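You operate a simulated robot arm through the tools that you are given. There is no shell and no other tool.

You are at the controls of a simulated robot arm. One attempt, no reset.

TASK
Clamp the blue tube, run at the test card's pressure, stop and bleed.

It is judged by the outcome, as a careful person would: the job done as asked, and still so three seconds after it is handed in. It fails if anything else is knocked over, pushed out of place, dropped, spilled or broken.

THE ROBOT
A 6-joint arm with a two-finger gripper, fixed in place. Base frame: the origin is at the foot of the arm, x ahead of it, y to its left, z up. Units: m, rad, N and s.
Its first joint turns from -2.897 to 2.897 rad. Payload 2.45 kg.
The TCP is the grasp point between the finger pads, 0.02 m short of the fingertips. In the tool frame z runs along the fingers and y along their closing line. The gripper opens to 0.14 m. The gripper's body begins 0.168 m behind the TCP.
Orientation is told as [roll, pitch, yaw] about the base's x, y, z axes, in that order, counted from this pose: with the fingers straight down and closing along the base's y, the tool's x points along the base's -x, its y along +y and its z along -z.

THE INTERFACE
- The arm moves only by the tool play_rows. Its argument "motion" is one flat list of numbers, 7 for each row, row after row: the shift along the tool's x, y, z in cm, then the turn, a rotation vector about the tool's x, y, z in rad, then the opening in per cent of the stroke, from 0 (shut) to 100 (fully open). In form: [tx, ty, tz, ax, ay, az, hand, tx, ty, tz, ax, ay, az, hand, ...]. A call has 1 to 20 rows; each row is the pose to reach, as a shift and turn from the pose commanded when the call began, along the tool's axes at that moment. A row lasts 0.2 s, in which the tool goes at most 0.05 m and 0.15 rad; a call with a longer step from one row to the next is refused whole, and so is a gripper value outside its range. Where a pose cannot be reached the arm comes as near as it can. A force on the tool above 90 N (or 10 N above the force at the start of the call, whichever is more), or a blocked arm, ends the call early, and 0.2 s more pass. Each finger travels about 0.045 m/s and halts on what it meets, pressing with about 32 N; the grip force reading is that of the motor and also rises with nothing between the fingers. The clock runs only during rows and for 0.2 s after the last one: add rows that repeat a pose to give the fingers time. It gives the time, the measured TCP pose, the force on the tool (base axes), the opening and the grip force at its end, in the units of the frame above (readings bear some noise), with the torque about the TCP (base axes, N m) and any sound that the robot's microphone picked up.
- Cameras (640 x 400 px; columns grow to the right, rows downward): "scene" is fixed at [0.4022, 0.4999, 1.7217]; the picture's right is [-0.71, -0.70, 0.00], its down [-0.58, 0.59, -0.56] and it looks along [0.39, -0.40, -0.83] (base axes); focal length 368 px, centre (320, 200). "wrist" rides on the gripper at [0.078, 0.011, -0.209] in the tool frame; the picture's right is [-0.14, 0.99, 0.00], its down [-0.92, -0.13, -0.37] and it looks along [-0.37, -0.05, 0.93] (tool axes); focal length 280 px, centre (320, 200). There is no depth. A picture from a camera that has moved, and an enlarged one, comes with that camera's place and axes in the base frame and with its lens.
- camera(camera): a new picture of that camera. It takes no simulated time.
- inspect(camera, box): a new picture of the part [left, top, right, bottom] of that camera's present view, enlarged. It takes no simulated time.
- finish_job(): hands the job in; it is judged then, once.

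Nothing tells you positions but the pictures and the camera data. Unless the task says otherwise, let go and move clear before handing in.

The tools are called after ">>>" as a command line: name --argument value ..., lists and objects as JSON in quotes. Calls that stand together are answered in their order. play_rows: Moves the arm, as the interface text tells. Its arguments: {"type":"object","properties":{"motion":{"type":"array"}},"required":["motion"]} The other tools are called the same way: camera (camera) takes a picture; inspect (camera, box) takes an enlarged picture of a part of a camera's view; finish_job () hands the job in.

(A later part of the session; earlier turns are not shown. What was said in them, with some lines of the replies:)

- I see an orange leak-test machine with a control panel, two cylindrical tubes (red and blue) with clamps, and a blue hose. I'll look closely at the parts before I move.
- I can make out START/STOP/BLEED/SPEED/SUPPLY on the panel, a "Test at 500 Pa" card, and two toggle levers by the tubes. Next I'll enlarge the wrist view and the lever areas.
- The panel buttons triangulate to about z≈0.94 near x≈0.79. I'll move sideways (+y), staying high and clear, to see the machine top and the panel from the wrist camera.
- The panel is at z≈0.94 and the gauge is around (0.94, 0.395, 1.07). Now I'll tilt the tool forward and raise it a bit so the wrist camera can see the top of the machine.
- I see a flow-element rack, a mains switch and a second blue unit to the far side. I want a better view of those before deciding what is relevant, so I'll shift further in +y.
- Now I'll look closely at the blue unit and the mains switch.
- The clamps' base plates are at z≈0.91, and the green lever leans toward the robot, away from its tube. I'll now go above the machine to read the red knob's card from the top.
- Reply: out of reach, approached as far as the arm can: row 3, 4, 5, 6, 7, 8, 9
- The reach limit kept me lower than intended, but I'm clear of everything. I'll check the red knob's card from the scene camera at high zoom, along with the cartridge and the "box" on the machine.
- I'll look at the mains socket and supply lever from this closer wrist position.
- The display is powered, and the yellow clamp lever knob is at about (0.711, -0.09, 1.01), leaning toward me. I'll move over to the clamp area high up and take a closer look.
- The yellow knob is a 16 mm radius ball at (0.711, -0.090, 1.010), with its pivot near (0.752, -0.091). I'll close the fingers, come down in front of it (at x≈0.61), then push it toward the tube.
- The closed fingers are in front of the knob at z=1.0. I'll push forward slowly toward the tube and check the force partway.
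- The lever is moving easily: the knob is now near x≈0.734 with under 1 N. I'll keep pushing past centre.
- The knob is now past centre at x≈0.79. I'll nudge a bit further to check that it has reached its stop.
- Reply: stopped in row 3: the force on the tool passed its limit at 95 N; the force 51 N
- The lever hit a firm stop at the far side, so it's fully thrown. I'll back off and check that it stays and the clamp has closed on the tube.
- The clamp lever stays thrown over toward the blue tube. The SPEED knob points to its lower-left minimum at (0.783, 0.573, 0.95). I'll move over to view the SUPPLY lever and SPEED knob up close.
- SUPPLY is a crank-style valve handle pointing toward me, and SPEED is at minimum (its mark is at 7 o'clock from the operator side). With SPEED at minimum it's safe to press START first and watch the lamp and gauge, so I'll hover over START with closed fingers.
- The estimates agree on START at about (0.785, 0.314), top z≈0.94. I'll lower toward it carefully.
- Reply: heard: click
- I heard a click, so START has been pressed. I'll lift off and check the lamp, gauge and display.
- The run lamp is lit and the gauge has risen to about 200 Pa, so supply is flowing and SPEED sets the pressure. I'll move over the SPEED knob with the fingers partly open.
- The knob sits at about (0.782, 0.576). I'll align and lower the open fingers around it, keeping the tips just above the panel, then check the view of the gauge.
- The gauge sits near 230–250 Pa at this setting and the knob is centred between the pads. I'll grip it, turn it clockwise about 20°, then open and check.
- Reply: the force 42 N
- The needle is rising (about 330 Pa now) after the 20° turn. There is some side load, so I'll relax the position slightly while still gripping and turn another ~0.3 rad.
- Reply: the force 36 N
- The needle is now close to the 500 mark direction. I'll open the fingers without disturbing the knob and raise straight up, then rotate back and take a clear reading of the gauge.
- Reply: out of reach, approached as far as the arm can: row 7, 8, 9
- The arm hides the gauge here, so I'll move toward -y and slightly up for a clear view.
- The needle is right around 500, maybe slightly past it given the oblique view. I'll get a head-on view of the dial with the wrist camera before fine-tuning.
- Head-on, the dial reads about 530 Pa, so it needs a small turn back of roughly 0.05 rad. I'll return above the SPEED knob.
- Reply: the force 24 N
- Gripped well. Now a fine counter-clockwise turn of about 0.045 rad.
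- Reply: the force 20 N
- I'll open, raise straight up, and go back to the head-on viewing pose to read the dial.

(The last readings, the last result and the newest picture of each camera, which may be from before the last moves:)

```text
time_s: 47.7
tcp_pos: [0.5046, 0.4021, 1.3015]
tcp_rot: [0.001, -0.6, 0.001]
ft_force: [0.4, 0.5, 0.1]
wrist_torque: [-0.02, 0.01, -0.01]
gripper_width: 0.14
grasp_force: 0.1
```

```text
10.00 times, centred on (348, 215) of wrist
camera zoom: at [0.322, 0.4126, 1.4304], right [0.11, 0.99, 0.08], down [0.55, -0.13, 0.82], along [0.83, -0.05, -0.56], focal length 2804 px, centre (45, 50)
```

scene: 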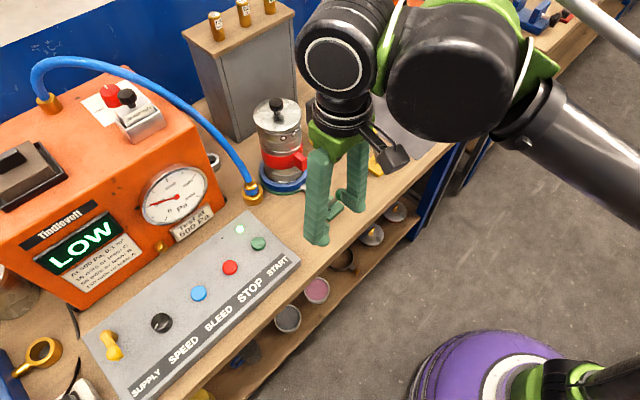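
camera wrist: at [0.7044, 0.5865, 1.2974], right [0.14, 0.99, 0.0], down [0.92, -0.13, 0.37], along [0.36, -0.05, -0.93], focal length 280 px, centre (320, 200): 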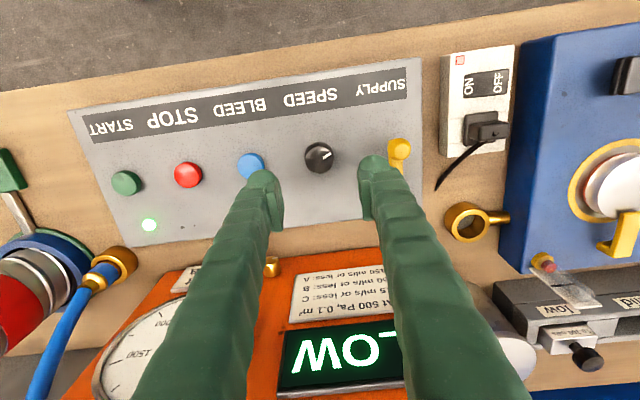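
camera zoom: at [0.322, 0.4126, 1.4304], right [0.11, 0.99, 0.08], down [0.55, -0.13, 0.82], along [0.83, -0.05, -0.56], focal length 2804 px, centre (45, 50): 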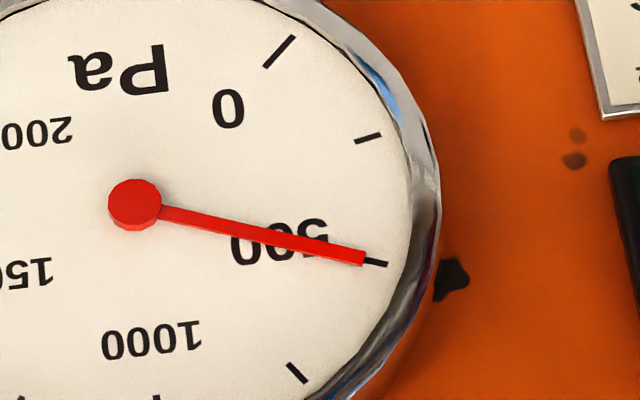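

The dial now reads 500 Pa (needle on the mark). I'll hover over STOP with closed fingers while letting the run hold steady for a few seconds, then recheck the gauge before stopping.

>>> play_rows --motion '[-1.001, -0.03, 4.058, 0, 0.0667, 0, 80, -2.002, -0.05, 8.117, 0, 0.1333, 0, 60, -3.003, -0.08, 12.175, 0, 0.2, 0, 40, -4.004, -0.1, 16.233, 0, 0.2667, 0, 20, -5.005, -0.13, 20.292, 0, 0.3333, 0, 0, -6.006, -0.15, 24.35, 0, 0.4, 0, 0, -7.007, -0.18, 28.408, 0, 0.4667, 0, 0, -8.008, -0.2, 32.467, 0, 0.5333, 0, 0, -9.009, -0.23, 36.525, 0, 0.6, 0, 0, -9.009, -0.23, 36.525, 0, 0.6, 0, 0, -9.009, -0.23, 36.525, 0, 0.6, 0, 0, -9.009, -0.23, 36.525, 0, 0.6, 0, 0, -9.009, -0.23, 36.525, 0, 0.6, 0, 0, -9.009, -0.23, 36.525, 0, 0.6, 0, 0, -9.009, -0.23, 36.525, 0, 0.6, 0, 0, -9.009, -0.23, 36.525, 0, 0.6, 0, 0]'

>>> camera --camera "wrist"

>>> camera --camera "scene"

>>> inspect --camera "scene" --box '[130, 155, 220, 240]'

```text
time_s: 51.1
tcp_pos: [0.7831, 0.4019, 1.0487]
tcp_rot: [0.002, 0.001, -0.001]
ft_force: [-0.5, 0.4, 0.0]
wrist_torque: [0.0, 0.02, 0.01]
gripper_width: 0.0001
grasp_force: 29.3
```

```text
taken
camera wrist: at [0.7056, 0.4123, 1.2572], right [0.14, 0.99, 0.0], down [0.92, -0.13, 0.37], along [0.36, -0.05, -0.93], focal length 280 px, centre (320, 200)
```

wrist: 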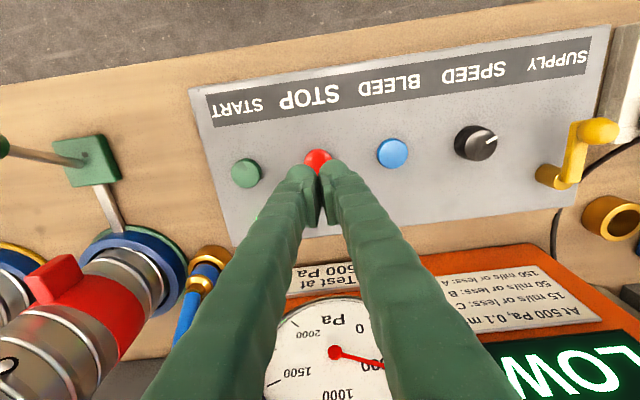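

```text
taken
```

scene: 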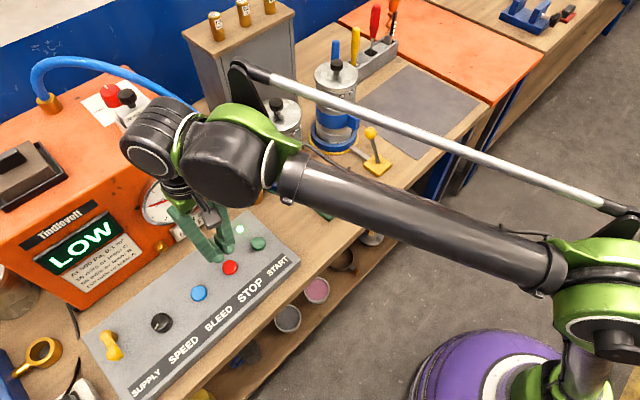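

```text
4.71 times, centred on (175, 198) of scene
camera zoom: at [0.4022, 0.4999, 1.7217], right [-0.71, -0.7, 0.0], down [-0.58, 0.59, -0.56], along [0.39, -0.4, -0.83], focal length 1733 px, centre (1002, 212)
```

zoom: 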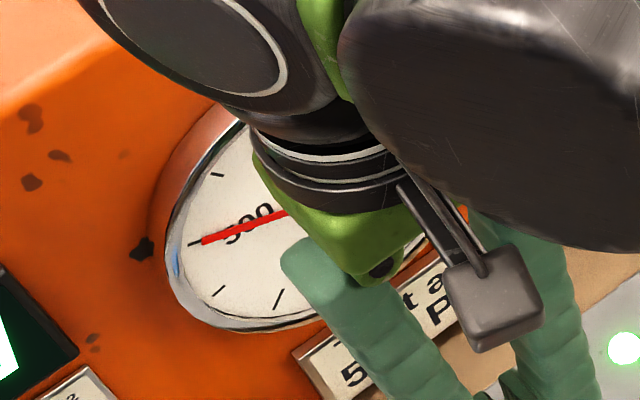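

Gauge has held at 500 Pa. Now I'll press STOP.

>>> play_rows --motion '[0, 0, 4, 0, 0, 0, 0, 0, 0, 7, 0, 0, 0, 0, 0, 0, 8, 0, 0, 0, 0, 0, 0, 8.5, 0, 0, 0, 0, 0, 0, 9, 0, 0, 0, 0]'

>>> camera --camera "scene"

```text
time_s: 52.3
tcp_pos: [0.784, 0.4005, 0.9608]
tcp_rot: [0.0, 0.0, 0.001]
ft_force: [0.9, 1.5, 9.1]
wrist_torque: [0.03, -0.02, -0.03]
gripper_width: 0.0059
grasp_force: 28.9
heard: click
```

```text
taken
```

scene: 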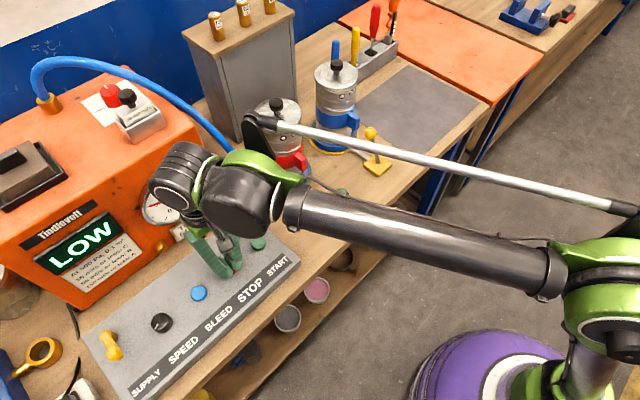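

STOP clicked. I'll lift, check the lamp and gauge, and move over BLEED.

>>> play_rows --motion '[0, 0, -2, 0, 0, 0, 0, 0, 0, -6, 0, 0, 0, 0, 0, 0, -9, 0, 0, 0, 0, 0, 3, -9, 0, 0, 0, 0, 0, 6, -9, 0, 0, 0, 0, 0, 8.65, -9, 0, 0, 0, 0, 0, 8.65, -9, 0, 0, 0, 0]'

>>> camera --camera "wrist"

>>> camera --camera "scene"

>>> inspect --camera "scene" --box '[130, 155, 260, 250]'

```text
time_s: 53.9
tcp_pos: [0.7868, 0.4831, 1.0518]
tcp_rot: [0.003, -0.002, -0.001]
ft_force: [0.0, -0.2, 0.4]
wrist_torque: [0.0, 0.0, -0.02]
gripper_width: 0.0
grasp_force: 28.8
```

```text
taken
camera wrist: at [0.7083, 0.4937, 1.2612], right [0.14, 0.99, 0.0], down [0.92, -0.13, 0.37], along [0.36, -0.05, -0.93], focal length 280 px, centre (320, 200)
```

wrist: 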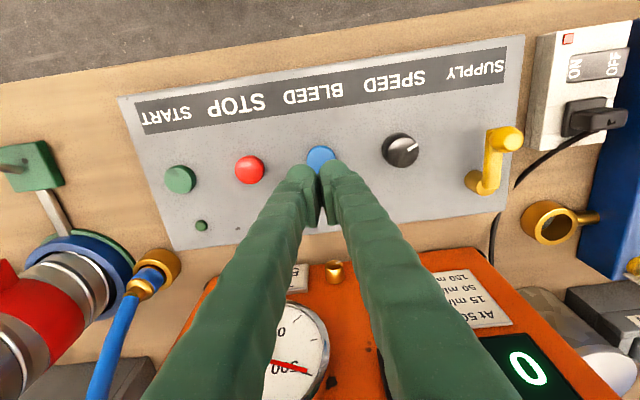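

```text
taken
```

scene: 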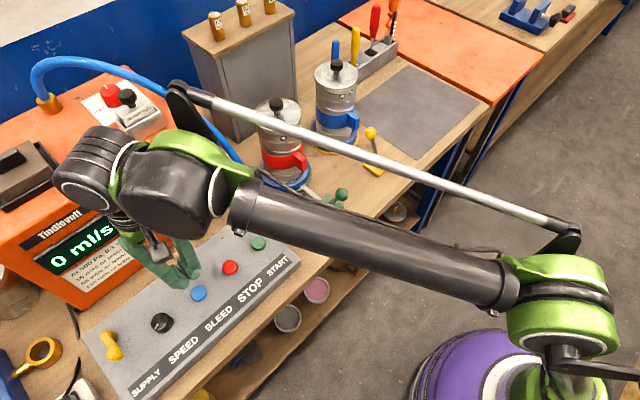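

```text
4.21 times, centred on (195, 202) of scene
camera zoom: at [0.4022, 0.4999, 1.7217], right [-0.71, -0.7, 0.0], down [-0.58, 0.59, -0.56], along [0.39, -0.4, -0.83], focal length 1551 px, centre (846, 190)
```

zoom: 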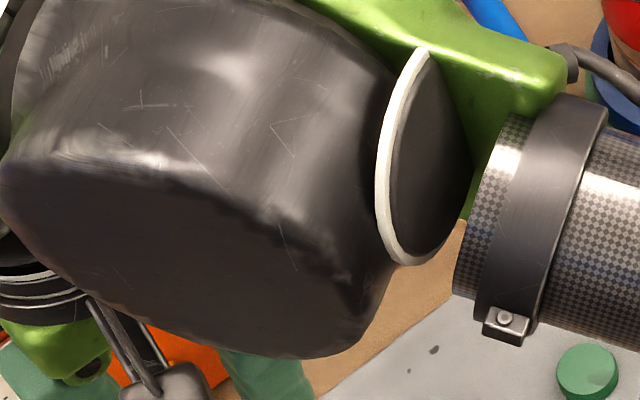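

STOP worked: the lamp is off and flow is zero, while the gauge still holds pressure. Now I'll press and hold BLEED.

>>> play_rows --motion '[0, 0, 4, 0, 0, 0, 0, 0, 0, 7, 0, 0, 0, 0, 0, 0, 8, 0, 0, 0, 0, 0, 0, 8.5, 0, 0, 0, 0, 0, 0, 9, 0, 0, 0, 0, 0, 0, 9, 0, 0, 0, 0, 0, 0, 9, 0, 0, 0, 0, 0, 0, 9, 0, 0, 0, 0, 0, 0, 9, 0, 0, 0, 0]'

>>> camera --camera "wrist"

>>> camera --camera "scene"

```text
time_s: 55.9
tcp_pos: [0.7869, 0.4855, 0.9611]
tcp_rot: [0.002, 0.0, 0.0]
ft_force: [1.6, 0.6, 10.4]
wrist_torque: [0.01, -0.02, 0.03]
gripper_width: 0.0061
grasp_force: 29.4
heard: click
```

```text
taken
camera wrist: at [0.7075, 0.4959, 1.1705], right [0.14, 0.99, 0.0], down [0.92, -0.13, 0.37], along [0.36, -0.05, -0.93], focal length 280 px, centre (320, 200)
```

wrist: 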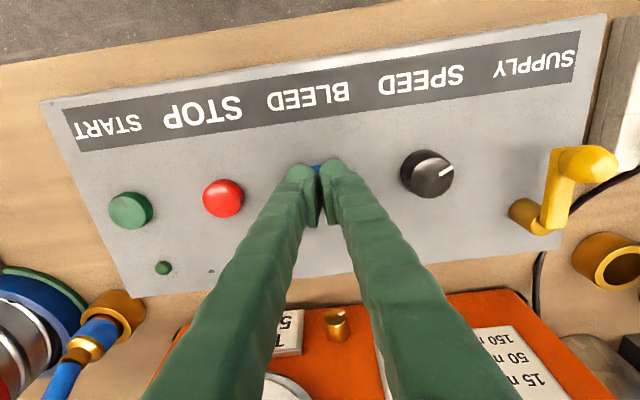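

```text
taken
```

scene: 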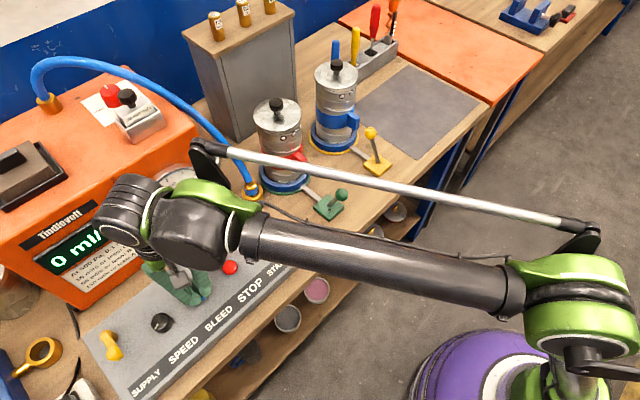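

BLEED clicked. I'll hold it a few more seconds, then lift away to check the gauge.

>>> play_rows --motion '[0, 0, 0, 0, 0, 0, 0, 0, 0, 0, 0, 0, 0, 0, 0, 0, 0, 0, 0, 0, 0, 0, 0, 0, 0, 0, 0, 0, 0, 0, 0, 0, 0, 0, 0, 0, 0, 0, 0, 0, 0, 0, 0, 0, 0, 0, 0, 0, 0, 0, 0, 0, 0, 0, 0, 0, 0, 0, 0, 0, 0, 0, 0, 0, 0, 0, 0, 0, 0, 0]'

>>> play_rows --motion '[0, 0, -2, 0, 0, 0, 0, 0, 0, -6, 0, 0, 0, 0, 0, 0, -10, 0, 0, 0, 0, 2, -2, -14, 0, 0, 0, 0, 5, -5, -16, 0, 0, 0, 0, 8, -8, -18, 0, 0, 0, 0, 11, -11, -20, 0, 0, 0, 0, 14, -14, -22, 0, 0, 0, 0, 17, -17, -24, 0, 0, 0, 0, 19, -20, -24, 0, 0, 0, 0, 19, -23, -24, 0, 0, 0, 0, 19, -23, -24, 0, 0, 0, 0]'

>>> camera --camera "scene"

>>> inspect --camera "scene" --box '[30, 150, 280, 320]'

```text
time_s: 58.1
tcp_pos: [0.7852, 0.4863, 0.9616]
tcp_rot: [0.001, -0.001, -0.001]
ft_force: [0.1, 0.2, 10.0]
wrist_torque: [0.0, 0.01, -0.01]
gripper_width: 0.0059
grasp_force: 29.1
```

```text
time_s: 60.7
tcp_pos: [0.5979, 0.257, 1.2008]
tcp_rot: [0.0, 0.0, 0.001]
ft_force: [-0.7, 0.4, 0.0]
wrist_torque: [0.0, -0.01, 0.01]
gripper_width: 0.0
grasp_force: 29.4
```

```text
taken
```

scene: 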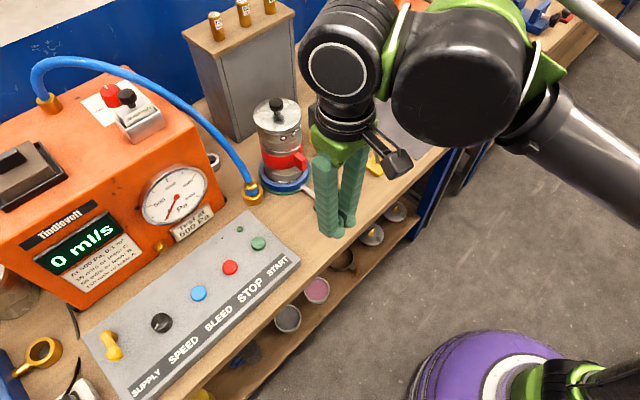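

```text
2.35 times, centred on (155, 235) of scene
camera zoom: at [0.4022, 0.4999, 1.7217], right [-0.71, -0.7, 0.0], down [-0.58, 0.59, -0.56], along [0.39, -0.4, -0.83], focal length 866 px, centre (708, 118)
```

zoom: 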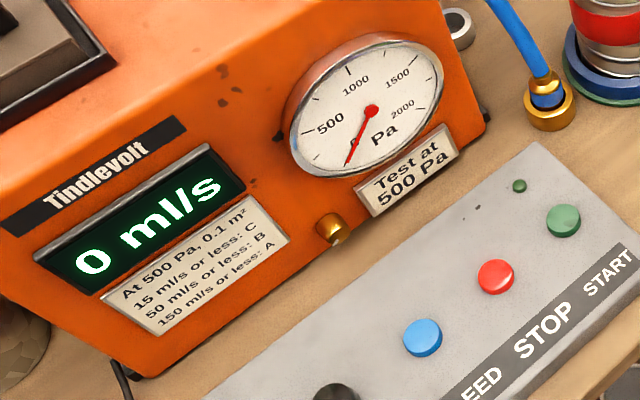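

The gauge is back at 0, the display shows 0 ml/s and the run lamp is off. The blue tube's clamp lever was still thrown over in the last clear view, and the arm is clear of everything, so I'm handing the job in.

>>> finish_job

```text
The job is handed in.
```

The job is handed in: the blue tube is clamped and was run at the card's pressure, then the machine was stopped and bled. I haven't seen the judge's result.

- **Clamp:** I pushed the yellow lever over to its stop toward the blue-banded tube. It was still there in the last clear picture, taken while I held BLEED.
- **Run:** I pressed START and turned SPEED up. It first settled at about 530 Pa, so I trimmed it back. I read the final setting as 500–510 Pa against the card's 500, and it held there for about 7 seconds.
- **Stop:** STOP clicked, the run lamp went out and the flow fell to 0 ml/s.
- **Bleed:** I held BLEED for a little over 3 seconds. The gauge is back at 0.

During the run the flow display read "LOW". I took that to mean flow below the fitted 50–400 ml/s element's range. The task didn't ask for a flow reading, so I left the element as it was.

The SPEED knob is still at its roughly 500 Pa setting. I didn't touch the SUPPLY lever.
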